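You operate a simulated robot arm through the tools that you are given. There is no shell and no other tool. Be economical: measure what you need, move in short steps, check, and stop when the job is done.

The job below is to be done with a simulated two-armed robot. You get a single attempt, and the scene is never put back.

TASK
Tighten the dripping clamp and wipe up with the yellow sponge.
Fine: shut the red lever first; after tightening, water on three seconds without a drip, then shut; sponge back where it lay; other knobs left alone. What is to be rubbed or washed off counts as gone when no trace of it is left.

It is judged by the outcome, as a careful person would: the job done as asked, and still so three seconds after it is handed in. It fails if anything else is knocked over, pushed out of place, dropped, spilled or broken.

THE ROBOT
Two 7-joint arms with fingered hands on one trunk, hanging from a carriage that runs on a rail from [-0.843, 0.009] to [1.137, -0.012] (x, y) and turns from -301 to 387 degrees about z. Base frame: it is fixed where the carriage stands at the start and does not move with it; the origin is on the floor, on the carriage's upright axis, x ahead of it, y to its left, z up. Units: m, degrees, N and s.
The left shoulder is at the start at [0.04, 0.177, 1.185], the right one opposite. With the tool pointing down near the work surface each hand reaches from about 0.42 to 0.86 m from the robot's upright axis, wherever it stands, measured 20 degrees to its own side. Places, roughly: black cap (5x5x3 cm) [1.1, 0.9, 0.9]; black wing knob [0.8, 0.8, 0.9]; blue cap (5x5x3 cm) [0.6, 0.9, 0.9]; clamp behind the black wing knob [0.9, 0.9, 0.9]; red lever under the ports [0.6, 0.6, 0.7]; steel port behind the blue wing knob [1.1, 0.8, 0.9]; steel port behind the yellow wing knob [0.6, 0.8, 0.9]; yellow sponge (10x6x4 cm) [1.3, 0.7, 0.9]. Payload 4 kg a hand.
The TCP of each hand is the grasp point between the finger pads, 0.03 m short of the fingertips. In the tool frame z runs along the fingers and y along their closing line. The gripper opens to 0.104 m. The gripper's body begins 0.035 m behind the TCP. The gripper is a hand of 4 fingers: y runs from the thumb to the fingers, the wrist lies at [-0.015, -0.104, -0.178] in the tool frame.
Orientation is that of the tool frame in the base frame, as a unit quaternion [w, x, y, z]. With the fingers straight down and the wrist toward the robot, the tool's x, y and z point along [0, 1, 0], [1, 0, 0] and [0, 0, -1] of the base frame.

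THE INTERFACE
- The arms move only by the tool arm_command. It takes "left_motion", "right_motion" or both (then of equal length, played together; a hand with none holds still); each is a list of rows, each a list of 6 numbers: the shift along the tool's x, y, z in units of 150 mm (1.0 is 150 mm), then the turn, a rotation vector about the tool's x, y, z in units of 90 degrees (1.0 is 90 degrees). In form: [[x, y, z, rx, ry, rz], ...]. A call has 1 to 20 rows; each row is the pose to reach, as a shift and turn from the pose commanded when the call began, along the tool's axes at that moment. A call with a number of a shift or a turn outside -1 to 1 is refused whole. A row lasts 0.2 s, in which the tool goes at most 0.05 m and 8.6 degrees; a call with a longer step from one row to the next is refused whole. A pose out of reach is approached as far as the arm can. The call stops where the force on the tool passes 40 N (or 10 N more than at its start, if that is more) or the arm is blocked; 0.2 s more then pass. In this call time passes only in rows, and 0.2 s behind the last. The reply holds the time, the measured pose of the TCP, the force on the tool along the base axes, the opening and the grip force, in the units named above and with some noise, with the torque about the TCP (base axes, N m) and any sound that the robot's microphone picked up.
- Cameras (640 x 400 px; columns grow to the right, rows downward): "scene" is now at [0.2249, 0.0436, 1.4729]; the picture's right is [0.57, -0.82, 0.00], its down [-0.62, -0.43, -0.66] and it looks along [0.54, 0.38, -0.76] (base axes); focal length 254 px, centre (320, 200). "left" rides on the left gripper at [-0.061, -0.092, -0.13] in its tool frame; the picture's right is [-0.81, -0.27, 0.52], its down [0.53, -0.71, 0.46] and it looks along [0.24, 0.64, 0.72] (tool axes); focal length 275 px, centre (320, 200). "right" rides on the right gripper at [0.061, -0.092, -0.13] in its tool frame; the picture's right is [-0.81, 0.28, -0.52], its down [-0.53, -0.71, 0.46] and it looks along [-0.24, 0.64, 0.72] (tool axes); focal length 275 px, centre (320, 200). There is no depth. A picture from a camera that has moved, and an enlarged one, comes with that camera's place and axes in the base frame and with its lens.
- capture(camera): a new picture of that camera. It takes no simulated time.
- move_column(by): slides the trunk up (or, below 0, down) by that many m; the arms and the scene camera ride with it, the base frame stays. It gives what a move gives, with no picture.
- drive_base(legs): drives the robot by 1 to 6 legs, each [ahead, left, turn to the left] in m, m and degrees, along the robot's own axes; the way and the turn of a leg run together, so that a leg with both is an arc; at most 1.5 m and 180 degrees a leg. The arms and the cameras ride along, it lands a little off, and it stops where it bumps. It keeps to its track: a leg is cut to what the track allows. It gives what a move gives.
- finger_targets(index, middle, ring, thumb_bend, thumb_turn, hand): sets how far each is bent, from 0 (flat) to 1 (curled in); at 0.3 the hand is open as for a grip, at 0.7 the pads meet at the TCP. One left out holds its place. A second passes; each finger stops where it meets its share of the squeeze, and holds until it gets a number again. It is the only way to open and close the hand. It gives what a move gives, with no picture; readings hold the bend of each and the force on the fingers (four entries, about 0 where the hand has none), thumb and palm. thumb_turn goes from beside the hand (0) to across from the fingers (1), as for a grip.
- turn_head(pan, tilt): turns the head with the scene camera to pan (to the left, within 86 degrees either way) and tilt (down, from -29 to 69), counted from straight ahead of the robot. It gives what a move gives.
- inspect(camera, box): a new picture of the part [left, top, right, bottom] of that camera's present view, enlarged. It takes no simulated time.
- sign_off(): hands the job in; it is judged then, once.

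Work in short steps. Places have to be worked out from the pictures, the camera data and where the tool is seen: move nearer, look again, correct. Check each grasp and each placing, and mend what went wrong. You have 120 turns and 108 pictures in all, those below and enlarged ones among them. Open the grippers and draw the arms clear of the work before you hand the job in, unless the task says otherwise; then end with one line.

The tools are called after ">>>" by a JSON object that holds its "op" and its "data". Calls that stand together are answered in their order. arm_command: Moves the arms, as the interface text tells. Its arguments: {"type":"object","properties":{"left_motion":{"type":"array"},"right_motion":{"type":"array"}},"required":[]} The other tools are called the same way: move_column (by) slides the trunk up or down; finger_targets (index, middle, ring, thumb_bend, thumb_turn, hand) moves the fingers one by one; drive_base (legs) drives the base; turn_head (pan, tilt) turns the head that bears the scene camera; capture (camera) takes a picture; inspect (camera, box) takes an enlarged picture of a part of a camera's view; sign_off () hands the job in.

At the start:

```text
t: 0.0
left_ee_pos: [0.2793, 0.4108, 1.1683]
left_orientation: [0.0, 0.707, 0.707, 0.0]
left_contact_force: [-0.6, -0.2, -0.2]
left_ft_torque: [-0.02, 0.02, 0.0]
left_width: 0.1036
left_grasp_force: 0.0
left_shape: jaw
left_bend: [0.3, 0.3, 0.3, 0.3, 0.98]
left_finger forces: [0.1, 0.0, 0.0, 0.0, 0.0, 0.1]
right_ee_pos: [0.6192, 0.073, 1.1113]
right_orientation: [0.0, 0.707, 0.707, -0.001]
right_contact_force: [-0.5, 0.7, -0.2]
right_ft_torque: [0.02, 0.0, -0.02]
right_width: 0.1035
right_grasp_force: 0.0
right_shape: jaw
right_bend: [0.3, 0.3, 0.3, 0.3, 0.98]
right_finger forces: [0.0, 0.1, 0.0, 0.0, 0.0, 0.0]
trunk travel left (down, up): [-0.307, 0.456]
robot x, y, heading: [0.0041, 0.0028, -0.1]
head pan, tilt: [35.1, 49.0]
```

scene: 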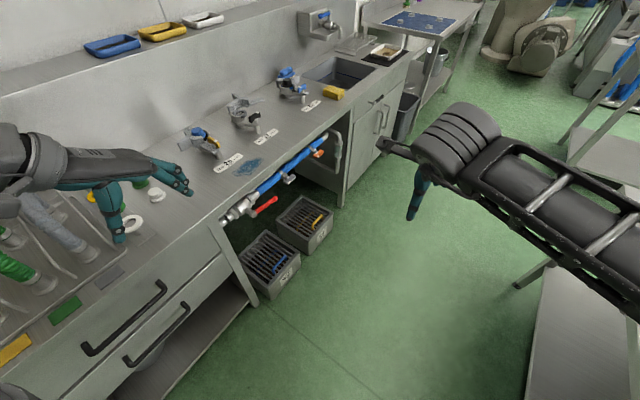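
right: 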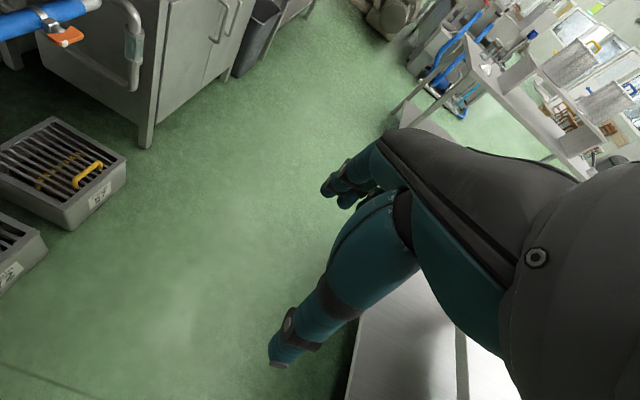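
left: 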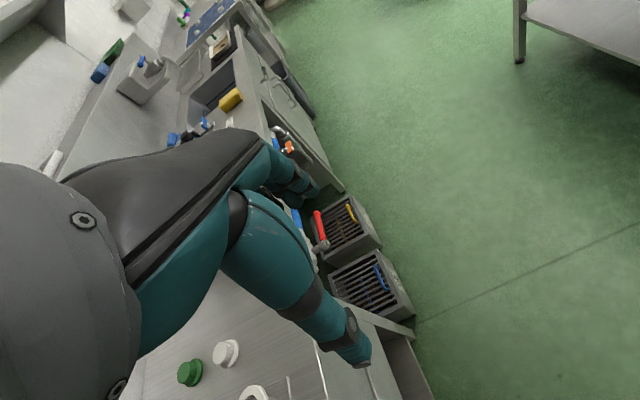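

The bench with three ports, the red lever and the sponge are in the scene view. I enlarge that part to see the clamps, puddle and lever.

>>> {"op": "inspect", "data": {"camera": "scene", "box": [170, 50, 370, 175]}}

>>> {"op": "inspect", "data": {"camera": "scene", "box": [190, 120, 350, 220]}}

```text
3.20 times, centred on (270, 112) of scene
camera zoom: at [0.2249, 0.0436, 1.4729], right [0.57, -0.82, 0.0], down [-0.62, -0.43, -0.66], along [0.54, 0.38, -0.76], focal length 814 px, centre (480, 480)
```

zoom: 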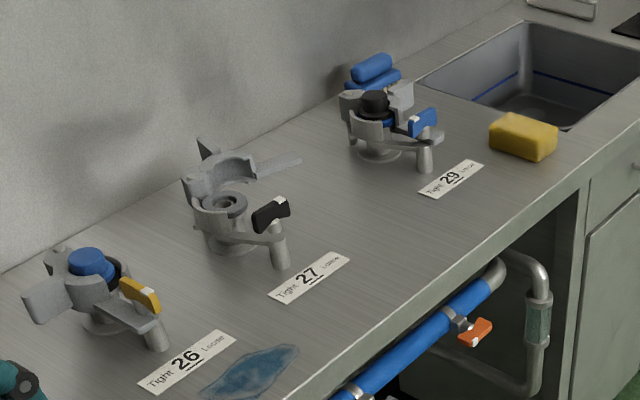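

```text
4.00 times, centred on (270, 170) of scene
camera zoom: at [0.2249, 0.0436, 1.4729], right [0.57, -0.82, 0.0], down [-0.62, -0.43, -0.66], along [0.54, 0.38, -0.76], focal length 1018 px, centre (520, 320)
```

zoom: 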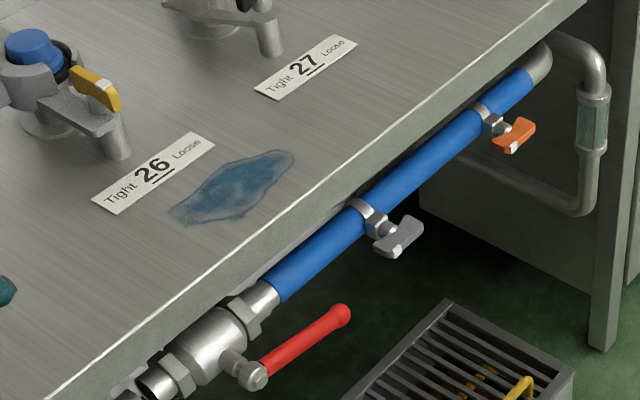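

The ports 26 (yellow knob, blue cap), 27 (black knob, clamp open) and 29 (blue knob, black cap) are seen, with a blue puddle by 26 and the red lever roughly along its pipe (open). I lift the trunk a bit for clearance and drive to face the bench.

>>> {"op": "move_column", "data": {"by": 0.1}}

>>> {"op": "drive_base", "data": {"legs": [[0.55, 0, 0], [0, 0, 90]]}}

>>> {"op": "turn_head", "data": {"pan": 0, "tilt": 50}}

>>> {"op": "capture", "data": {"camera": "scene"}}

```text
t: 1.3
left_ee_pos: [0.2793, 0.4102, 1.2688]
left_orientation: [0.001, 0.707, 0.707, 0.0]
left_contact_force: [-0.1, -0.6, -0.3]
left_ft_torque: [0.0, -0.01, -0.01]
left_width: 0.1037
left_grasp_force: 0.1
left_shape: jaw
left_bend: [0.3, 0.3, 0.3, 0.3, 0.98]
left_finger forces: [0.1, 0.0, 0.1, 0.1, 0.0, 0.0]
right_ee_pos: [0.619, 0.073, 1.212]
right_orientation: [0.0, 0.707, 0.707, -0.001]
right_contact_force: [-0.1, -0.9, 0.4]
right_ft_torque: [-0.04, 0.01, 0.0]
right_width: 0.1037
right_grasp_force: 0.0
right_shape: jaw
right_bend: [0.3, 0.3, 0.3, 0.3, 0.98]
right_finger forces: [0.0, 0.1, 0.0, 0.1, 0.0, 0.0]
trunk travel left (down, up): [-0.407, 0.356]
robot x, y, heading: [-0.0036, -0.0014, 0.1]
head pan, tilt: [35.1, 49.0]
```

```text
t: 8.4
left_ee_pos: [0.1286, 0.2624, 1.2693]
left_orientation: [0.0, -0.014, 1.0, 0.0]
left_contact_force: [-0.3, 0.4, 0.4]
left_ft_torque: [0.0, -0.01, 0.01]
left_width: 0.1036
left_grasp_force: 0.1
left_shape: jaw
left_bend: [0.3, 0.3, 0.3, 0.3, 0.98]
left_finger forces: [0.0, 0.0, 0.0, 0.0, 0.0, 0.1]
right_ee_pos: [0.4557, 0.6117, 1.2109]
right_orientation: [0.0, -0.014, 1.0, 0.0]
right_contact_force: [0.5, -0.3, -0.2]
right_ft_torque: [-0.02, -0.01, 0.01]
right_width: 0.1035
right_grasp_force: 0.0
right_shape: jaw
right_bend: [0.3, 0.3, 0.3, 0.3, 0.98]
right_finger forces: [0.1, 0.0, 0.1, 0.1, 0.0, 0.0]
trunk travel left (down, up): [-0.407, 0.356]
robot x, y, heading: [0.5476, -0.0064, 91.5]
head pan, tilt: [35.1, 49.0]
```

```text
t: 9.4
left_ee_pos: [0.128, 0.262, 1.2696]
left_orientation: [0.0, -0.014, 1.0, 0.0]
left_contact_force: [-0.7, 0.5, 0.7]
left_ft_torque: [0.04, -0.01, 0.01]
left_width: 0.1039
left_grasp_force: 0.1
left_shape: jaw
left_bend: [0.3, 0.3, 0.3, 0.3, 0.98]
left_finger forces: [0.0, 0.0, 0.1, 0.1, 0.0, 0.0]
right_ee_pos: [0.4555, 0.6117, 1.2107]
right_orientation: [0.0, -0.014, 1.0, 0.0]
right_contact_force: [-0.1, 0.5, -0.1]
right_ft_torque: [-0.01, 0.01, 0.0]
right_width: 0.1037
right_grasp_force: 0.0
right_shape: jaw
right_bend: [0.3, 0.3, 0.3, 0.3, 0.98]
right_finger forces: [0.1, 0.0, 0.0, 0.0, 0.0, 0.0]
trunk travel left (down, up): [-0.407, 0.356]
robot x, y, heading: [0.5442, -0.007, 91.7]
head pan, tilt: [0.0, 50.0]
```

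```text
102 pictures are left
camera scene: at [0.5404, 0.2301, 1.5716], right [1.0, 0.03, 0.0], down [0.02, -0.77, -0.64], along [-0.02, 0.64, -0.77], focal length 254 px, centre (320, 200)
```

scene: 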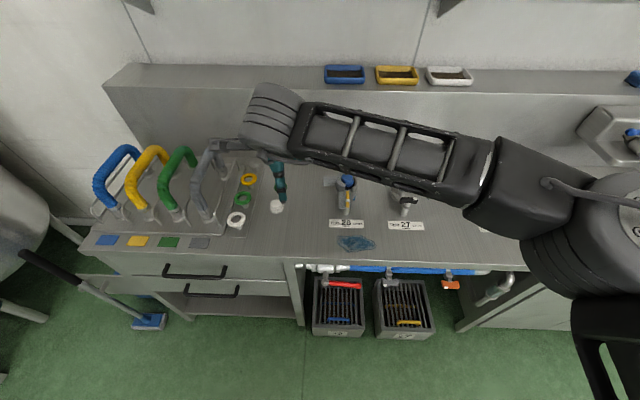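

The right arm blocks the view; I pull the right hand back toward the robot and right.

>>> {"op": "arm_command", "data": {"right_motion": [[-0.2, -0.2, 0, 0, 0, 0], [-0.4, -0.4, 0, 0, 0, 0], [-0.6, -0.6, 0, 0, 0, 0], [-0.8, -0.8, 0, 0, 0, 0], [-1, -1, 0, 0, 0, 0]]}}

>>> {"op": "capture", "data": {"camera": "scene"}}

>>> {"op": "inspect", "data": {"camera": "scene", "box": [290, 160, 450, 260]}}

>>> {"op": "inspect", "data": {"camera": "scene", "box": [290, 230, 450, 330]}}

```text
t: 10.6
left_ee_pos: [0.1289, 0.263, 1.2677]
left_orientation: [0.001, -0.013, 1.0, 0.0]
left_contact_force: [-0.3, -0.5, 0.4]
left_ft_torque: [0.02, -0.01, 0.02]
left_width: 0.1038
left_grasp_force: 0.0
left_shape: jaw
left_bend: [0.3, 0.3, 0.3, 0.3, 0.98]
left_finger forces: [0.0, 0.0, 0.1, 0.0, 0.0, 0.1]
right_ee_pos: [0.6109, 0.4635, 1.2128]
right_orientation: [0.0, -0.015, 1.0, 0.0]
right_contact_force: [-0.3, 1.1, -0.4]
right_ft_torque: [0.0, -0.02, 0.02]
right_width: 0.104
right_grasp_force: 0.0
right_shape: jaw
right_bend: [0.3, 0.3, 0.3, 0.3, 0.98]
right_finger forces: [0.1, 0.0, 0.0, 0.0, 0.1, 0.1]
trunk travel left (down, up): [-0.407, 0.356]
robot x, y, heading: [0.5449, -0.0085, 91.7]
head pan, tilt: [0.0, 50.0]
```

```text
101 pictures are left
camera scene: at [0.5407, 0.23, 1.5715], right [1.0, 0.03, 0.0], down [0.02, -0.77, -0.64], along [-0.02, 0.64, -0.77], focal length 254 px, centre (320, 200)
```

scene: 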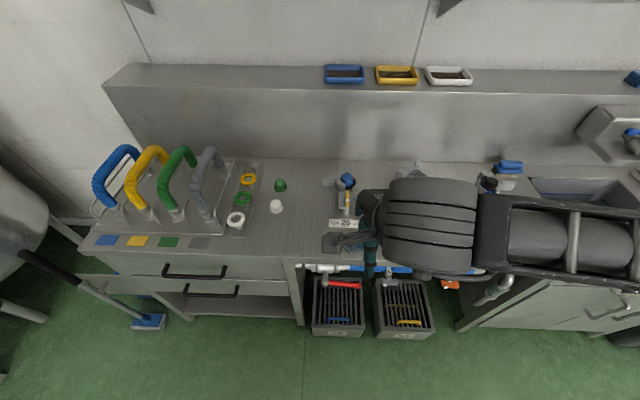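

```text
4.00 times, centred on (370, 210) of scene
camera zoom: at [0.5407, 0.23, 1.5715], right [1.0, 0.03, 0.0], down [0.02, -0.77, -0.64], along [-0.02, 0.64, -0.77], focal length 1018 px, centre (120, 160)
```

zoom: 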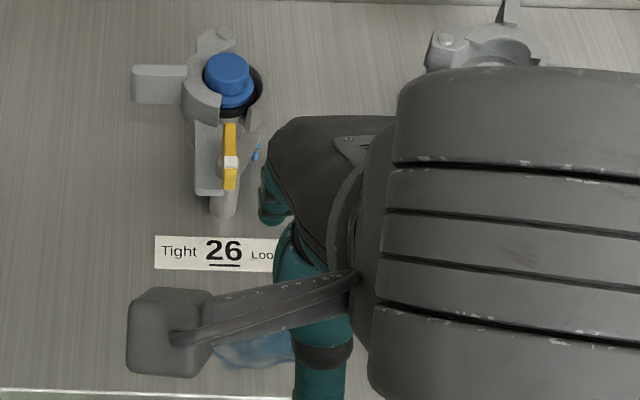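

```text
4.00 times, centred on (370, 280) of scene
camera zoom: at [0.5407, 0.23, 1.5715], right [1.0, 0.03, 0.0], down [0.02, -0.77, -0.64], along [-0.02, 0.64, -0.77], focal length 1018 px, centre (120, -120)
```

zoom: 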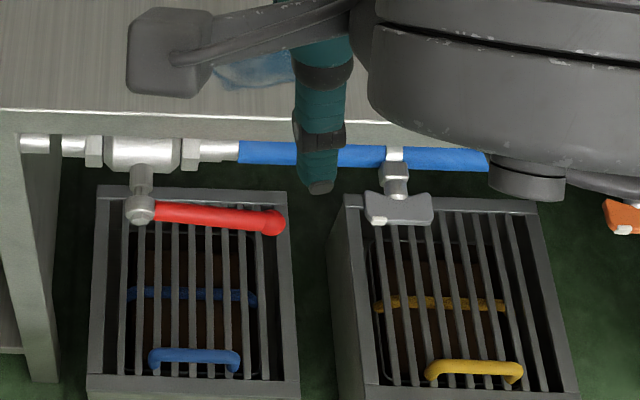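

A small blue drop is visible by port 26's clamp (right of the yellow knob); the right arm hides the rest. I shift the base right so the left hand and its camera can be brought to port 26.

>>> {"op": "drive_base", "data": {"legs": [[0, -0.3, -1.7]]}}

>>> {"op": "arm_command", "data": {"left_motion": [[-0.25, 0.2, 0, 0, 0, 0], [-0.5, 0.4, 0, 0, 0, 0], [-0.75, 0.6, 0, 0, 0, 0], [-1, 0.8, 0, 0, 0, 0], [-1, 1, 0.1, 0, 0, 0]]}}

>>> {"op": "capture", "data": {"camera": "left"}}

>>> {"op": "capture", "data": {"camera": "scene"}}

```text
t: 12.6
left_ee_pos: [0.4299, 0.2716, 1.2679]
left_orientation: [-0.001, 0.001, 1.0, -0.001]
left_contact_force: [0.9, 0.3, -0.5]
left_ft_torque: [0.0, 0.0, 0.04]
left_width: 0.1034
left_grasp_force: 0.0
left_shape: jaw
left_bend: [0.3, 0.3, 0.3, 0.3, 0.98]
left_finger forces: [0.0, 0.1, 0.1, 0.0, 0.1, 0.1]
right_ee_pos: [0.9177, 0.4594, 1.213]
right_orientation: [0.0, 0.001, 1.0, 0.0]
right_contact_force: [0.3, -0.4, -0.4]
right_ft_torque: [-0.03, 0.03, 0.0]
right_width: 0.1039
right_grasp_force: 0.1
right_shape: jaw
right_bend: [0.3, 0.3, 0.3, 0.3, 0.98]
right_finger forces: [0.0, 0.0, 0.1, 0.0, 0.0, 0.0]
trunk travel left (down, up): [-0.407, 0.356]
robot x, y, heading: [0.8396, -0.0059, 89.9]
head pan, tilt: [0.0, 50.0]
```

```text
t: 13.8
left_ee_pos: [0.579, 0.4222, 1.2531]
left_orientation: [0.0, 0.001, 1.0, 0.001]
left_contact_force: [-0.4, 0.6, 0.0]
left_ft_torque: [-0.01, 0.04, 0.03]
left_width: 0.1038
left_grasp_force: 0.1
left_shape: jaw
left_bend: [0.3, 0.3, 0.3, 0.3, 0.98]
left_finger forces: [0.0, 0.1, 0.0, 0.0, 0.0, 0.1]
right_ee_pos: [0.9173, 0.4584, 1.2129]
right_orientation: [0.0, 0.001, 1.0, 0.0]
right_contact_force: [0.8, -0.4, 0.2]
right_ft_torque: [0.0, -0.03, -0.04]
right_width: 0.1036
right_grasp_force: 0.0
right_shape: jaw
right_bend: [0.3, 0.3, 0.3, 0.3, 0.98]
right_finger forces: [0.0, 0.0, 0.0, 0.0, 0.0, 0.0]
trunk travel left (down, up): [-0.407, 0.356]
robot x, y, heading: [0.8417, -0.0088, 89.8]
head pan, tilt: [0.0, 50.0]
```

```text
98 pictures are left
camera left: at [0.64, 0.3297, 1.3833], right [0.81, -0.27, -0.52], down [-0.53, -0.71, -0.46], along [-0.24, 0.65, -0.72], focal length 275 px, centre (320, 200)
```

left: 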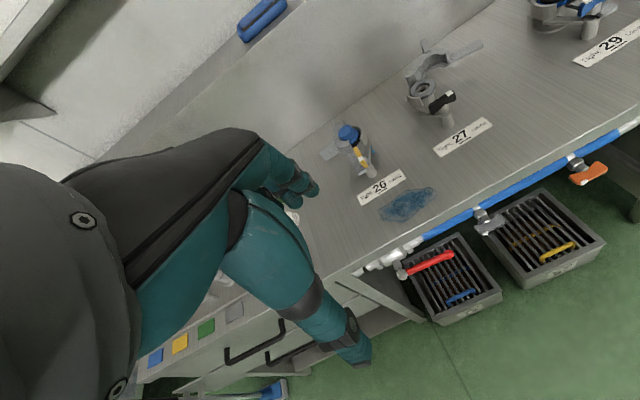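

```text
97 pictures are left
camera scene: at [0.8411, 0.227, 1.5715], right [1.0, 0.0, 0.0], down [0.0, -0.77, -0.64], along [0.0, 0.64, -0.77], focal length 254 px, centre (320, 200)
```

scene: 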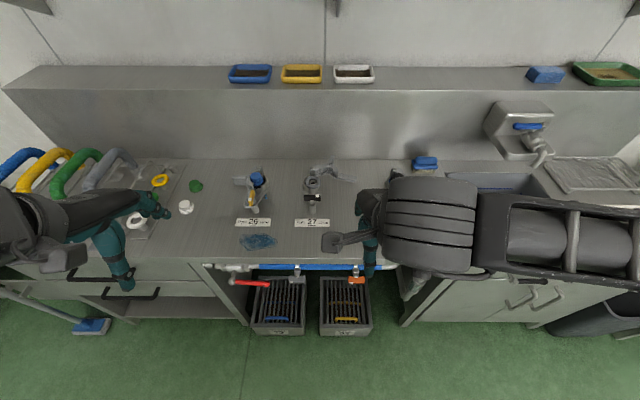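

Good view now. I enlarge both views at port 26.

>>> {"op": "inspect", "data": {"camera": "left", "box": [310, 105, 438, 185]}}

>>> {"op": "inspect", "data": {"camera": "scene", "box": [220, 155, 348, 235]}}

>>> {"op": "inspect", "data": {"camera": "scene", "box": [200, 225, 360, 325]}}

```text
5.00 times, centred on (374, 145) of left
camera zoom: at [0.64, 0.3297, 1.3833], right [0.81, -0.27, -0.52], down [-0.53, -0.71, -0.46], along [-0.24, 0.65, -0.72], focal length 1376 px, centre (50, 475)
```

zoom: 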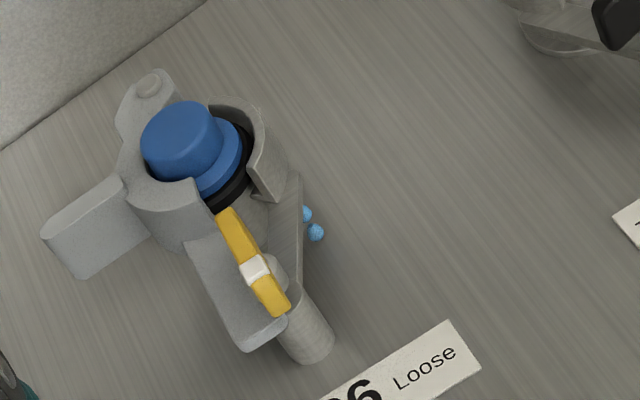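

```text
5.00 times, centred on (284, 195) of scene
camera zoom: at [0.8411, 0.227, 1.5715], right [1.0, 0.0, 0.0], down [0.0, -0.77, -0.64], along [0.0, 0.64, -0.77], focal length 1272 px, centre (500, 225)
```

zoom: 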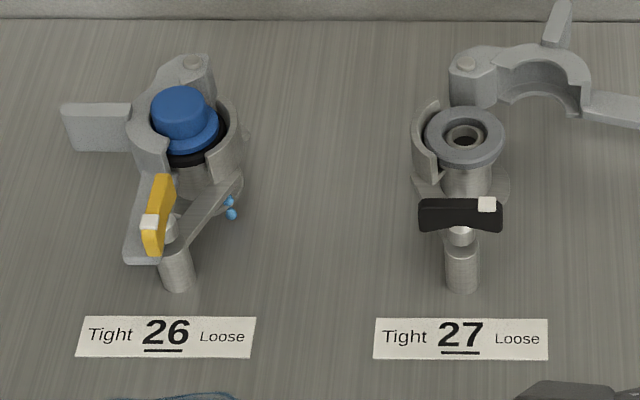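

```text
4.00 times, centred on (280, 275) of scene
camera zoom: at [0.8411, 0.227, 1.5715], right [1.0, 0.0, 0.0], down [0.0, -0.77, -0.64], along [0.0, 0.64, -0.77], focal length 1018 px, centre (480, -100)
```

zoom: 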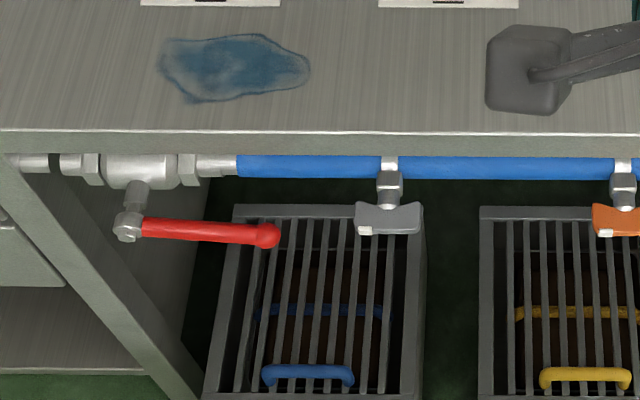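

Drops hang at port 26's clamp, so 26 is the leaking one; puddle is in front of it. I move the left hand camera closer to learn the knob's axis and marks, and enlarge port 29 for comparison.

>>> {"op": "arm_command", "data": {"left_motion": [[-0.05, 0.17, 0.2, 0, 0, 0], [-0.1, 0.34, 0.4, 0, 0, 0], [-0.16, 0.51, 0.6, 0, 0, 0], [-0.21, 0.68, 0.8, 0, 0, 0], [-0.27, 0.85, 1.0, 0, 0, 0]]}}

>>> {"op": "capture", "data": {"camera": "left"}}

>>> {"op": "inspect", "data": {"camera": "left", "box": [280, 120, 440, 220]}}

```text
t: 15.0
left_ee_pos: [0.6204, 0.5498, 1.1028]
left_orientation: [0.001, 0.001, 1.0, 0.0]
left_contact_force: [0.1, 0.7, 0.3]
left_ft_torque: [-0.01, -0.01, 0.01]
left_width: 0.1038
left_grasp_force: 0.1
left_shape: jaw
left_bend: [0.3, 0.3, 0.3, 0.3, 0.98]
left_finger forces: [0.0, 0.0, 0.1, 0.0, 0.1, 0.1]
right_ee_pos: [0.9185, 0.4599, 1.2132]
right_orientation: [0.0, 0.0, 1.0, 0.0]
right_contact_force: [-0.7, 0.0, -0.3]
right_ft_torque: [0.0, 0.0, -0.01]
right_width: 0.1036
right_grasp_force: 0.1
right_shape: jaw
right_bend: [0.3, 0.3, 0.3, 0.3, 0.98]
right_finger forces: [0.0, 0.0, 0.0, 0.0, 0.1, 0.1]
trunk travel left (down, up): [-0.407, 0.356]
robot x, y, heading: [0.8379, -0.0056, 89.9]
head pan, tilt: [0.0, 50.0]
```

```text
93 pictures are left
camera left: at [0.6815, 0.4572, 1.2332], right [0.81, -0.28, -0.52], down [-0.53, -0.71, -0.46], along [-0.24, 0.65, -0.72], focal length 275 px, centre (320, 200)
```

left: 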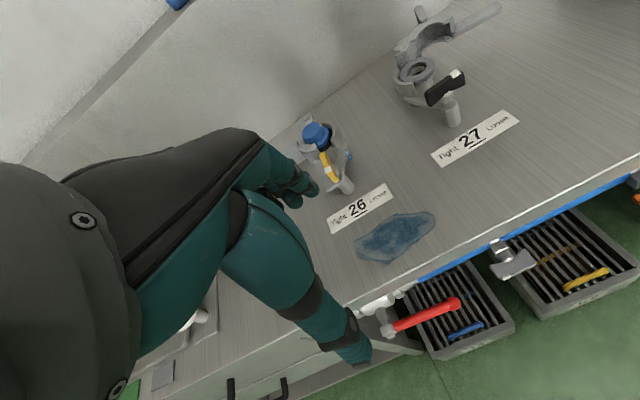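

```text
4.00 times, centred on (360, 170) of left
camera zoom: at [0.6815, 0.4572, 1.2332], right [0.81, -0.28, -0.52], down [-0.53, -0.71, -0.46], along [-0.24, 0.65, -0.72], focal length 1101 px, centre (160, 320)
```

zoom: 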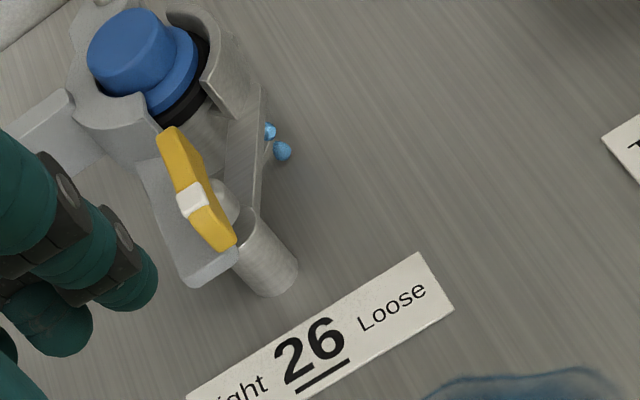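

The knob's axis is still ambiguous. I pitch the left hand up 30° and come a bit lower so its camera looks flatter at the clamp.

>>> {"op": "arm_command", "data": {"left_motion": [[-0.03, 0.1, 0.15, -0.083, 0, 0], [-0.06, 0.2, 0.3, -0.167, 0, 0], [-0.09, 0.3, 0.45, -0.25, 0, 0], [-0.13, 0.4, 0.62, -0.333, 0, 0]]}}

>>> {"op": "capture", "data": {"camera": "left"}}

```text
t: 16.0
left_ee_pos: [0.6415, 0.6104, 1.0108]
left_orientation: [0.001, 0.001, 0.965, 0.26]
left_contact_force: [-0.1, -0.2, -0.2]
left_ft_torque: [0.02, 0.02, 0.02]
left_width: 0.1037
left_grasp_force: 0.3
left_shape: jaw
left_bend: [0.3, 0.3, 0.3, 0.3, 0.98]
left_finger forces: [0.1, 0.0, 0.0, 0.0, 0.0, 0.1]
right_ee_pos: [0.9187, 0.4589, 1.212]
right_orientation: [0.0, 0.001, 1.0, 0.0]
right_contact_force: [0.3, 0.0, -0.3]
right_ft_torque: [-0.04, -0.02, 0.0]
right_width: 0.1037
right_grasp_force: 0.1
right_shape: jaw
right_bend: [0.3, 0.3, 0.3, 0.3, 0.98]
right_finger forces: [0.0, 0.1, 0.0, 0.0, 0.0, 0.1]
trunk travel left (down, up): [-0.407, 0.356]
robot x, y, heading: [0.8355, -0.0096, 90.0]
head pan, tilt: [0.0, 50.0]
```

```text
91 pictures are left
camera left: at [0.7021, 0.4644, 1.0766], right [0.81, 0.02, -0.58], down [-0.53, -0.39, -0.75], along [-0.24, 0.92, -0.3], focal length 275 px, centre (320, 200)
```

left: 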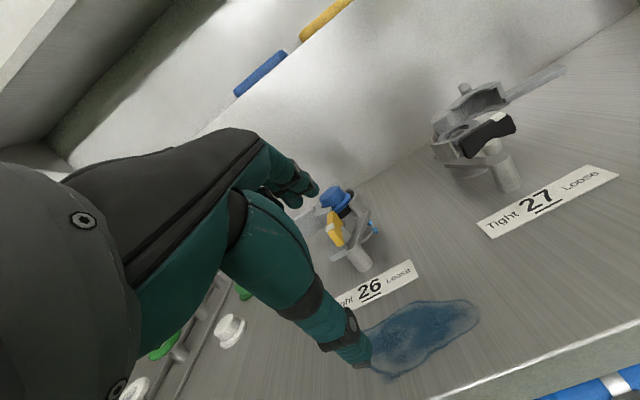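

>>> {"op": "inspect", "data": {"camera": "left", "box": [300, 170, 412, 240]}}

>>> {"op": "inspect", "data": {"camera": "left", "box": [420, 70, 580, 170]}}

```text
5.71 times, centred on (356, 205) of left
camera zoom: at [0.7021, 0.4644, 1.0766], right [0.81, 0.02, -0.58], down [-0.53, -0.39, -0.75], along [-0.24, 0.92, -0.3], focal length 1573 px, centre (114, 171)
```

zoom: 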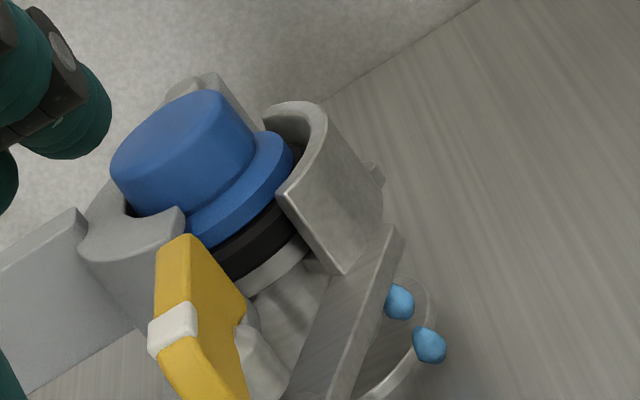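

```text
4.00 times, centred on (500, 120) of left
camera zoom: at [0.7021, 0.4644, 1.0766], right [0.81, 0.02, -0.58], down [-0.53, -0.39, -0.75], along [-0.24, 0.92, -0.3], focal length 1101 px, centre (-400, 520)
```

zoom: 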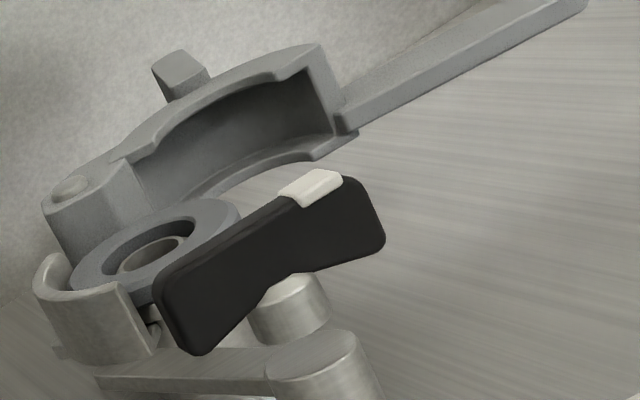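

The knobs are wing plates on vertical stems; white mark right = loose, left = tight (29 tight), and 26 is half-way, so it must turn clockwise from above. Now I back off and look at the red lever to find its axis.

>>> {"op": "arm_command", "data": {"left_motion": [[0.0, -0.25, -0.2, 0.083, 0, 0], [0.0, -0.5, -0.4, 0.167, 0, 0], [0.0, -0.75, -0.55, 0.25, 0, 0], [0.0, -1.0, -0.7, 0.333, 0, 0], [0, -1.0, -0.9, 0.333, 0, 0]]}}

>>> {"op": "capture", "data": {"camera": "left"}}

```text
t: 17.2
left_ee_pos: [0.6413, 0.409, 1.0537]
left_orientation: [-0.001, 0.001, 1.0, -0.001]
left_contact_force: [0.8, -0.7, 0.2]
left_ft_torque: [-0.02, 0.01, -0.01]
left_width: 0.1041
left_grasp_force: 0.0
left_shape: jaw
left_bend: [0.3, 0.3, 0.3, 0.3, 0.98]
left_finger forces: [0.1, 0.0, 0.1, 0.0, 0.0, 0.0]
right_ee_pos: [0.9164, 0.459, 1.2123]
right_orientation: [-0.001, 0.0, 1.0, 0.0]
right_contact_force: [1.1, 0.1, -0.4]
right_ft_torque: [-0.01, 0.0, 0.0]
right_width: 0.1038
right_grasp_force: 0.1
right_shape: jaw
right_bend: [0.3, 0.3, 0.3, 0.3, 0.98]
right_finger forces: [0.0, 0.0, 0.1, 0.0, 0.0, 0.1]
trunk travel left (down, up): [-0.407, 0.356]
robot x, y, heading: [0.8412, -0.008, 90.0]
head pan, tilt: [0.0, 50.0]
```

```text
88 pictures are left
camera left: at [0.7018, 0.3175, 1.1832], right [0.81, -0.28, -0.52], down [-0.53, -0.71, -0.45], along [-0.24, 0.64, -0.73], focal length 275 px, centre (320, 200)
```

left: 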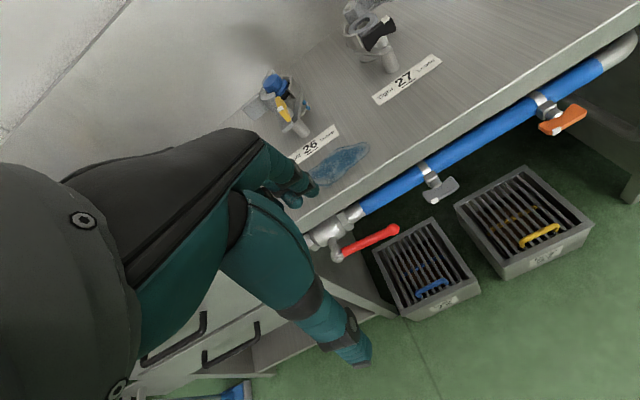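

>>> {"op": "inspect", "data": {"camera": "left", "box": [300, 180, 428, 260]}}

>>> {"op": "inspect", "data": {"camera": "scene", "box": [190, 240, 318, 320]}}

```text
5.00 times, centred on (364, 220) of left
camera zoom: at [0.7018, 0.3175, 1.1832], right [0.81, -0.28, -0.52], down [-0.53, -0.71, -0.45], along [-0.24, 0.64, -0.73], focal length 1376 px, centre (100, 100)
```

zoom: 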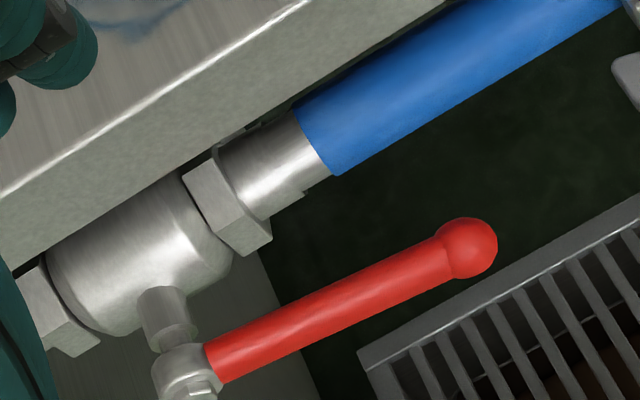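

```text
5.00 times, centred on (254, 280) of scene
camera zoom: at [0.8409, 0.2272, 1.5715], right [1.0, 0.0, 0.0], down [0.0, -0.77, -0.64], along [0.0, 0.64, -0.77], focal length 1272 px, centre (650, -200)
```

zoom: 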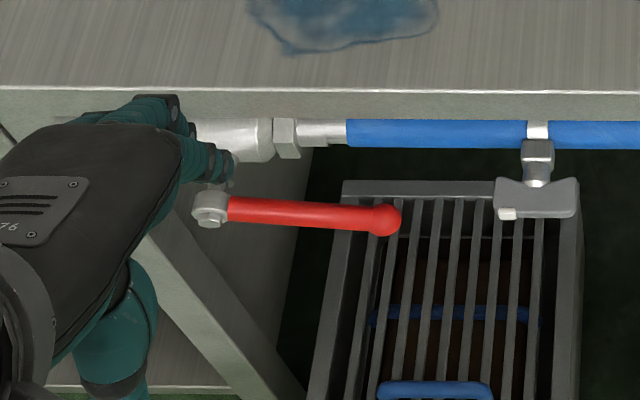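

Lever: pivot stem points toward me (−y); hub about (0.55,0.56,0.75), red ball end at about (0.661,0.562,0.725), lever along the pipe = open. I'll shut it by pushing the end down with closed fingertips, hand pitched 45°. First close the fingers and come down in front of the bench.

>>> {"op": "finger_targets", "data": {"hand": "left", "index": 0.7, "middle": 0.7, "ring": 0.7, "thumb_bend": 0.7}}

>>> {"op": "arm_command", "data": {"left_motion": [[0, 0.03, 0.15, -0.083, 0, 0], [0, 0.06, 0.3, -0.167, 0, 0], [0, 0.09, 0.45, -0.25, 0, 0], [0, 0.12, 0.6, -0.333, 0, 0], [0, 0.16, 0.75, -0.417, 0, 0], [0, 0.2, 0.89, -0.5, 0, 0]]}}

>>> {"op": "capture", "data": {"camera": "scene"}}

>>> {"op": "capture", "data": {"camera": "left"}}

```text
t: 18.2
left_ee_pos: [0.6408, 0.4112, 1.0528]
left_orientation: [0.0, 0.001, 1.0, 0.0]
left_contact_force: [-0.3, 0.3, 0.6]
left_ft_torque: [-0.01, -0.02, -0.03]
left_width: 0.0015
left_grasp_force: 0.1
left_shape: fingers
left_bend: [0.7, 0.7, 0.7, 0.7, 0.98]
left_finger forces: [0.1, 0.0, 0.0, 0.0, 0.0, 0.0]
right_ee_pos: [0.9181, 0.4596, 1.2121]
right_orientation: [0.0, 0.001, 1.0, 0.0]
right_contact_force: [0.4, -0.2, -1.5]
right_ft_torque: [0.02, -0.02, -0.03]
right_width: 0.1036
right_grasp_force: 0.0
right_shape: jaw
right_bend: [0.3, 0.3, 0.3, 0.3, 0.98]
right_finger forces: [0.0, 0.0, 0.0, 0.0, 0.0, 0.1]
trunk travel left (down, up): [-0.407, 0.356]
robot x, y, heading: [0.8407, -0.0078, 90.0]
head pan, tilt: [0.0, 50.0]
```

```text
t: 19.6
left_ee_pos: [0.5944, 0.4531, 1.0035]
left_orientation: [0.001, 0.002, 0.924, 0.382]
left_contact_force: [-0.8, -0.7, 0.2]
left_ft_torque: [-0.01, -0.03, 0.03]
left_width: 0.0011
left_grasp_force: 0.0
left_shape: fingers
left_bend: [0.7, 0.7, 0.7, 0.7, 0.98]
left_finger forces: [0.0, 0.0, 0.0, 0.0, 0.0, 0.1]
left hand out of reach, approached as far as the arm can: row 4, 5, 6
right_ee_pos: [0.9174, 0.4595, 1.2132]
right_orientation: [0.001, 0.001, 1.0, 0.0]
right_contact_force: [0.4, 0.0, -0.4]
right_ft_torque: [0.02, 0.01, 0.01]
right_width: 0.1036
right_grasp_force: 0.1
right_shape: jaw
right_bend: [0.3, 0.3, 0.3, 0.3, 0.98]
right_finger forces: [0.1, 0.0, 0.0, 0.0, 0.0, 0.0]
trunk travel left (down, up): [-0.407, 0.356]
robot x, y, heading: [0.8381, -0.0141, 89.8]
head pan, tilt: [0.0, 50.0]
```

```text
85 pictures are left
camera scene: at [0.8408, 0.2271, 1.5715], right [1.0, 0.0, 0.0], down [0.0, -0.77, -0.64], along [0.0, 0.64, -0.77], focal length 254 px, centre (320, 200)
```

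scene: 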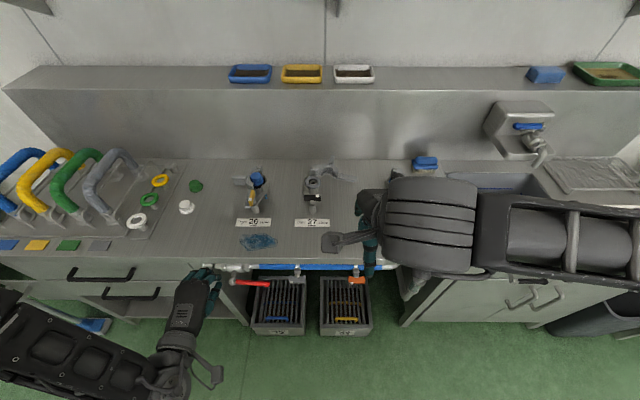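

```text
84 pictures are left
camera left: at [0.6544, 0.2951, 1.0307], right [0.81, 0.17, -0.56], down [-0.53, -0.18, -0.83], along [-0.24, 0.97, -0.06], focal length 275 px, centre (320, 200)
```

left: 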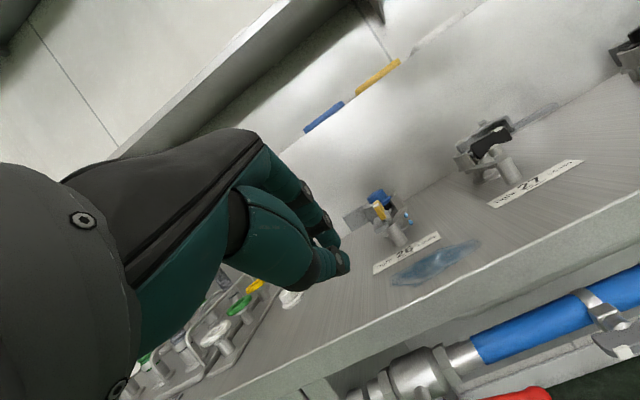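

The left arm is too folded here (out of reach); I shift the base 0.22 m right so the lever lies farther from the shoulder.

>>> {"op": "drive_base", "data": {"legs": [[0, -0.22, 0]]}}

>>> {"op": "arm_command", "data": {"left_motion": [[0.25, 0, 0, 0, 0, 0], [0.5, 0, 0.1, 0, 0, 0], [0.75, -0.1, 0.2, 0, 0, 0], [1.0, -0.2, 0.3, 0, 0, 0], [1.0, -0.4, 0.4, 0, 0, 0]]}}

```text
t: 21.3
left_ee_pos: [0.811, 0.4509, 1.0053]
left_orientation: [0.001, 0.001, 0.924, 0.383]
left_contact_force: [0.2, 0.6, 1.1]
left_ft_torque: [0.0, 0.01, 0.06]
left_width: 0.0012
left_grasp_force: 0.0
left_shape: fingers
left_bend: [0.7, 0.7, 0.7, 0.7, 0.98]
left_finger forces: [0.1, 0.1, 0.0, 0.0, 0.0, 0.1]
right_ee_pos: [1.1335, 0.4566, 1.2124]
right_orientation: [-0.001, 0.0, 1.0, -0.001]
right_contact_force: [0.3, 0.1, -1.9]
right_ft_torque: [0.0, 0.01, 0.01]
right_width: 0.1038
right_grasp_force: 0.2
right_shape: jaw
right_bend: [0.3, 0.3, 0.3, 0.3, 0.98]
right_finger forces: [0.0, 0.0, 0.1, 0.0, 0.0, 0.1]
trunk travel left (down, up): [-0.407, 0.356]
robot x, y, heading: [1.0551, -0.0109, 89.9]
head pan, tilt: [0.0, 50.0]
```

```text
t: 22.5
left_ee_pos: [0.6584, 0.4567, 0.9437]
left_orientation: [-0.001, 0.0, 0.924, 0.383]
left_contact_force: [0.3, -0.8, 0.4]
left_ft_torque: [0.06, -0.04, -0.03]
left_width: 0.0012
left_grasp_force: 0.1
left_shape: fingers
left_bend: [0.7, 0.7, 0.7, 0.7, 0.98]
left_finger forces: [0.0, 0.0, 0.0, 0.1, 0.0, 0.0]
left hand out of reach, approached as far as the arm can: row 5
right_ee_pos: [1.1334, 0.4553, 1.2123]
right_orientation: [0.0, 0.0, 1.0, -0.001]
right_contact_force: [0.1, -0.7, -0.5]
right_ft_torque: [0.02, 0.0, -0.01]
right_width: 0.1039
right_grasp_force: 0.1
right_shape: jaw
right_bend: [0.3, 0.3, 0.3, 0.3, 0.98]
right_finger forces: [0.0, 0.0, 0.1, 0.1, 0.0, 0.0]
trunk travel left (down, up): [-0.407, 0.356]
robot x, y, heading: [1.0562, -0.0107, 89.8]
head pan, tilt: [0.0, 50.0]
```

Lowering the column brings the shoulder down to suit; left hand at y 0.457 stays in front of lever and bench.

>>> {"op": "move_column", "data": {"by": -0.14}}

>>> {"op": "arm_command", "data": {"left_motion": [[0, 0.1, 0.1, 0, 0, 0], [0, 0.2, 0.2, 0, 0, 0], [0, 0.25, 0.3, 0, 0, 0]]}}

>>> {"op": "capture", "data": {"camera": "scene"}}

>>> {"op": "capture", "data": {"camera": "left"}}

```text
t: 24.1
left_ee_pos: [0.6576, 0.4582, 0.805]
left_orientation: [-0.001, 0.001, 0.924, 0.383]
left_contact_force: [-0.5, 0.4, -0.8]
left_ft_torque: [0.01, 0.02, 0.01]
left_width: 0.0012
left_grasp_force: 0.0
left_shape: fingers
left_bend: [0.7, 0.7, 0.7, 0.7, 0.98]
left_finger forces: [0.0, 0.0, 0.0, 0.0, 0.0, 0.0]
right_ee_pos: [1.1329, 0.4573, 1.0707]
right_orientation: [0.001, 0.0, 1.0, 0.0]
right_contact_force: [0.3, 0.7, 0.2]
right_ft_torque: [-0.03, -0.02, 0.0]
right_width: 0.1036
right_grasp_force: 0.1
right_shape: jaw
right_bend: [0.3, 0.3, 0.3, 0.3, 0.98]
right_finger forces: [0.1, 0.0, 0.0, 0.1, 0.0, 0.0]
trunk travel left (down, up): [-0.267, 0.496]
robot x, y, heading: [1.0535, -0.0119, 90.0]
head pan, tilt: [0.0, 50.0]
```

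```text
t: 24.9
left_ee_pos: [0.6523, 0.5186, 0.8187]
left_orientation: [0.0, 0.001, 0.924, 0.383]
left_contact_force: [-0.7, 0.0, 0.9]
left_ft_torque: [0.0, 0.0, 0.0]
left_width: 0.001
left_grasp_force: 0.0
left_shape: fingers
left_bend: [0.7, 0.7, 0.7, 0.7, 0.98]
left_finger forces: [0.0, 0.0, 0.1, 0.0, 0.1, 0.1]
left hand out of reach, approached as far as the arm can: row 1, 2, 3
right_ee_pos: [1.1328, 0.4584, 1.0741]
right_orientation: [0.0, 0.0, 1.0, 0.0]
right_contact_force: [-0.2, 0.9, 0.2]
right_ft_torque: [-0.03, -0.03, -0.05]
right_width: 0.1036
right_grasp_force: 0.0
right_shape: jaw
right_bend: [0.3, 0.3, 0.3, 0.3, 0.98]
right_finger forces: [0.0, 0.1, 0.0, 0.1, 0.1, 0.0]
trunk travel left (down, up): [-0.267, 0.496]
robot x, y, heading: [1.0517, -0.0118, 89.8]
head pan, tilt: [0.0, 50.0]
```

```text
83 pictures are left
camera scene: at [1.0564, 0.226, 1.4319], right [1.0, 0.0, 0.0], down [0.0, -0.77, -0.64], along [0.0, 0.64, -0.77], focal length 254 px, centre (320, 200)
```

scene: 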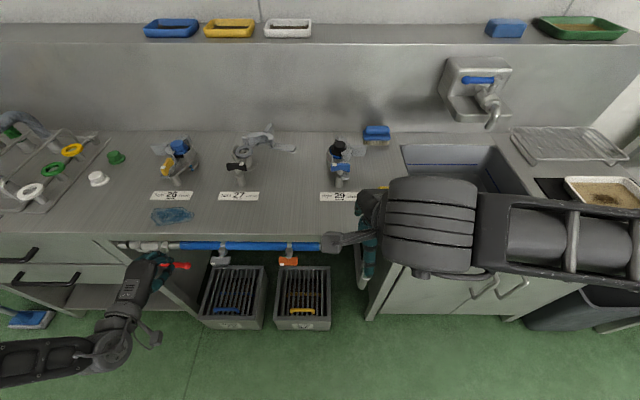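

```text
82 pictures are left
camera left: at [0.7131, 0.3617, 0.8455], right [0.81, 0.17, -0.56], down [-0.53, -0.18, -0.83], along [-0.24, 0.97, -0.06], focal length 275 px, centre (320, 200)
```

left: 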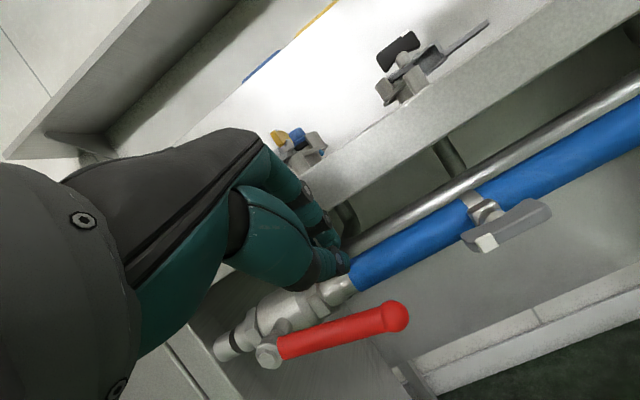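

The lever view is clear now. The 45° pitch limits the wrist, so I back off, go to 15° pitch with fingers open (fingers reach +5 cm ahead of TCP), which keeps the palm clear of the bench edge.

>>> {"op": "arm_command", "data": {"left_motion": [[0, -0.1, -0.2, 0.083, 0, 0], [0.0, -0.15, -0.35, 0.167, 0, 0], [0.0, -0.2, -0.5, 0.25, 0, 0], [0.0, -0.25, -0.6, 0.333, 0, 0]]}}

>>> {"op": "finger_targets", "data": {"hand": "left", "index": 0.3, "middle": 0.3, "ring": 0.3, "thumb_bend": 0.3}}

>>> {"op": "move_column", "data": {"by": -0.06}}

>>> {"op": "capture", "data": {"camera": "left"}}

```text
t: 25.9
left_ee_pos: [0.6521, 0.4276, 0.8551]
left_orientation: [0.0, 0.001, 0.992, 0.13]
left_contact_force: [-0.2, 1.3, 0.3]
left_ft_torque: [-0.02, 0.03, 0.01]
left_width: 0.0013
left_grasp_force: 0.1
left_shape: fingers
left_bend: [0.7, 0.7, 0.7, 0.7, 0.98]
left_finger forces: [0.0, 0.0, 0.1, 0.0, 0.1, 0.0]
right_ee_pos: [1.1337, 0.4572, 1.0719]
right_orientation: [0.0, -0.001, 1.0, 0.0]
right_contact_force: [0.0, 0.5, 0.4]
right_ft_torque: [-0.03, -0.02, 0.02]
right_width: 0.1038
right_grasp_force: 0.1
right_shape: jaw
right_bend: [0.3, 0.3, 0.3, 0.3, 0.98]
right_finger forces: [0.0, 0.0, 0.0, 0.0, 0.0, 0.0]
trunk travel left (down, up): [-0.267, 0.496]
robot x, y, heading: [1.0537, -0.0106, 89.9]
head pan, tilt: [0.0, 50.0]
```

```text
t: 26.9
left_ee_pos: [0.6526, 0.4283, 0.856]
left_orientation: [0.001, 0.001, 0.992, 0.13]
left_contact_force: [0.1, 0.4, 0.4]
left_ft_torque: [-0.04, -0.01, 0.02]
left_width: 0.1028
left_grasp_force: 0.2
left_shape: fingers
left_bend: [0.3, 0.3, 0.3, 0.3, 0.98]
left_finger forces: [0.0, 0.0, 0.0, 0.0, 0.0, 0.0]
right_ee_pos: [1.1327, 0.4568, 1.0733]
right_orientation: [0.0, 0.0, 1.0, 0.0]
right_contact_force: [-0.2, -0.1, -0.3]
right_ft_torque: [-0.02, -0.01, -0.06]
right_width: 0.1036
right_grasp_force: 0.1
right_shape: jaw
right_bend: [0.3, 0.3, 0.3, 0.3, 0.98]
right_finger forces: [0.0, 0.1, 0.0, 0.0, 0.0, 0.0]
trunk travel left (down, up): [-0.267, 0.496]
robot x, y, heading: [1.0521, -0.0165, 89.7]
head pan, tilt: [0.0, 50.0]
```

```text
t: 27.9
left_ee_pos: [0.6523, 0.4275, 0.7973]
left_orientation: [0.0, 0.001, 0.991, 0.131]
left_contact_force: [0.4, 0.6, 0.0]
left_ft_torque: [-0.03, 0.01, -0.02]
left_width: 0.1026
left_grasp_force: 0.0
left_shape: fingers
left_bend: [0.3, 0.3, 0.3, 0.3, 0.98]
left_finger forces: [0.0, 0.0, 0.1, 0.0, 0.0, 0.1]
right_ee_pos: [1.1323, 0.4577, 1.0129]
right_orientation: [0.0, 0.001, 1.0, 0.0]
right_contact_force: [0.2, -0.4, 0.8]
right_ft_torque: [0.0, 0.05, 0.01]
right_width: 0.1039
right_grasp_force: 0.1
right_shape: jaw
right_bend: [0.3, 0.3, 0.3, 0.3, 0.98]
right_finger forces: [0.0, 0.1, 0.0, 0.0, 0.0, 0.0]
trunk travel left (down, up): [-0.207, 0.556]
robot x, y, heading: [1.0577, -0.0129, 89.6]
head pan, tilt: [0.0, 50.0]
```

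```text
81 pictures are left
camera left: at [0.7131, 0.3052, 0.898], right [0.81, -0.13, -0.57], down [-0.53, -0.57, -0.62], along [-0.24, 0.81, -0.53], focal length 275 px, centre (320, 200)
```

left: 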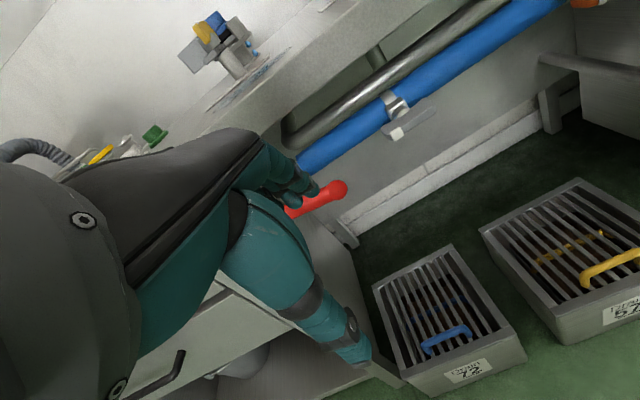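

Ball is at about (0.662,0.562,0.73). I move the open fingers forward above the lever.

>>> {"op": "arm_command", "data": {"left_motion": [[0.03, 0.17, 0.045, 0, 0, 0], [0.06, 0.34, 0.09, 0, 0, 0], [0.08, 0.5, 0.12, 0, 0, 0]]}}

>>> {"op": "capture", "data": {"camera": "left"}}

>>> {"op": "inspect", "data": {"camera": "scene", "box": [80, 210, 240, 310]}}

```text
t: 28.7
left_ee_pos: [0.6409, 0.5028, 0.7955]
left_orientation: [0.0, 0.0, 0.992, 0.129]
left_contact_force: [0.4, 0.0, 0.1]
left_ft_torque: [-0.03, -0.01, -0.02]
left_width: 0.103
left_grasp_force: 0.0
left_shape: fingers
left_bend: [0.3, 0.3, 0.3, 0.3, 0.98]
left_finger forces: [0.0, 0.0, 0.1, 0.0, 0.0, 0.0]
right_ee_pos: [1.1342, 0.4574, 1.0117]
right_orientation: [0.0, 0.0, 1.0, 0.0]
right_contact_force: [-1.0, 0.0, 0.6]
right_ft_torque: [0.02, 0.03, 0.02]
right_width: 0.104
right_grasp_force: 0.0
right_shape: jaw
right_bend: [0.3, 0.3, 0.3, 0.3, 0.98]
right_finger forces: [0.1, 0.1, 0.1, 0.1, 0.1, 0.1]
trunk travel left (down, up): [-0.207, 0.556]
robot x, y, heading: [1.0563, -0.0101, 90.0]
head pan, tilt: [0.0, 50.0]
```

```text
80 pictures are left
camera left: at [0.7015, 0.3808, 0.8989], right [0.81, -0.13, -0.57], down [-0.53, -0.57, -0.62], along [-0.24, 0.81, -0.54], focal length 275 px, centre (320, 200)
```

left: 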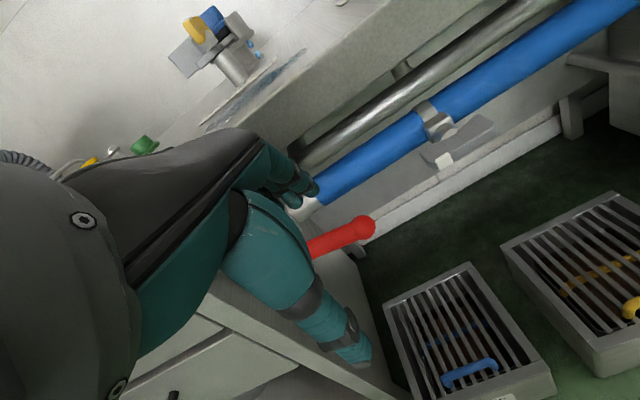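

```text
4.00 times, centred on (160, 260) of scene
camera zoom: at [1.0566, 0.225, 1.3716], right [1.0, 0.0, 0.0], down [0.0, -0.77, -0.64], along [0.0, 0.64, -0.77], focal length 1018 px, centre (960, -40)
```

zoom: 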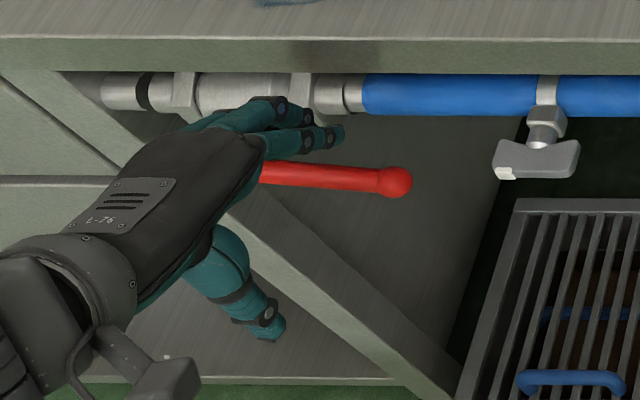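

Fingertips hover at about (0.643,0.566,0.78), right over the lever near its ball. Push down in small steps.

>>> {"op": "arm_command", "data": {"left_motion": [[0, -0.035, 0.13, 0, 0, 0], [0, -0.07, 0.26, 0, 0, 0], [0, -0.104, 0.386, 0, 0, 0], [0.02, -0.14, 0.51, 0, 0, 0]]}}

>>> {"op": "capture", "data": {"camera": "left"}}

>>> {"op": "inspect", "data": {"camera": "scene", "box": [80, 210, 240, 310]}}

```text
t: 29.7
left_ee_pos: [0.6383, 0.5059, 0.7192]
left_orientation: [0.0, 0.001, 0.992, 0.13]
left_contact_force: [0.2, 1.0, 1.6]
left_ft_torque: [0.14, 0.06, -0.02]
left_width: 0.1027
left_grasp_force: 1.1
left_shape: fingers
left_bend: [0.3, 0.3, 0.28, 0.3, 0.98]
left_finger forces: [0.0, 0.1, 1.6, 0.0, 0.0, 0.0]
right_ee_pos: [1.1317, 0.4567, 1.0125]
right_orientation: [0.0, 0.0, 1.0, 0.001]
right_contact_force: [-0.1, -0.3, 0.3]
right_ft_torque: [0.01, 0.0, -0.01]
right_width: 0.1038
right_grasp_force: 0.2
right_shape: jaw
right_bend: [0.3, 0.3, 0.3, 0.3, 0.98]
right_finger forces: [0.0, 0.1, 0.0, 0.0, 0.1, 0.0]
trunk travel left (down, up): [-0.207, 0.556]
robot x, y, heading: [1.0574, -0.0089, 89.8]
head pan, tilt: [0.0, 50.0]
```

```text
78 pictures are left
camera left: at [0.6987, 0.3825, 0.8213], right [0.81, -0.13, -0.57], down [-0.53, -0.57, -0.62], along [-0.24, 0.81, -0.53], focal length 275 px, centre (320, 200)
```

left: 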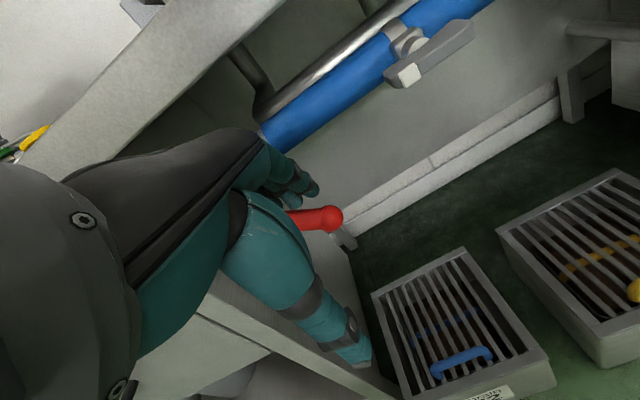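

```text
4.00 times, centred on (160, 260) of scene
camera zoom: at [1.0564, 0.2253, 1.3717], right [1.0, 0.0, 0.0], down [0.0, -0.77, -0.64], along [0.0, 0.64, -0.77], focal length 1018 px, centre (960, -40)
```

zoom: 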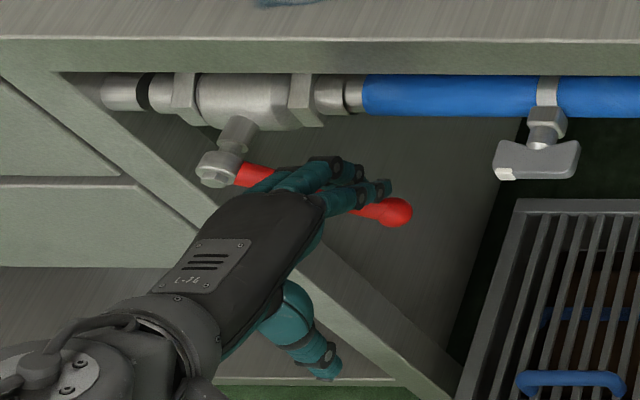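

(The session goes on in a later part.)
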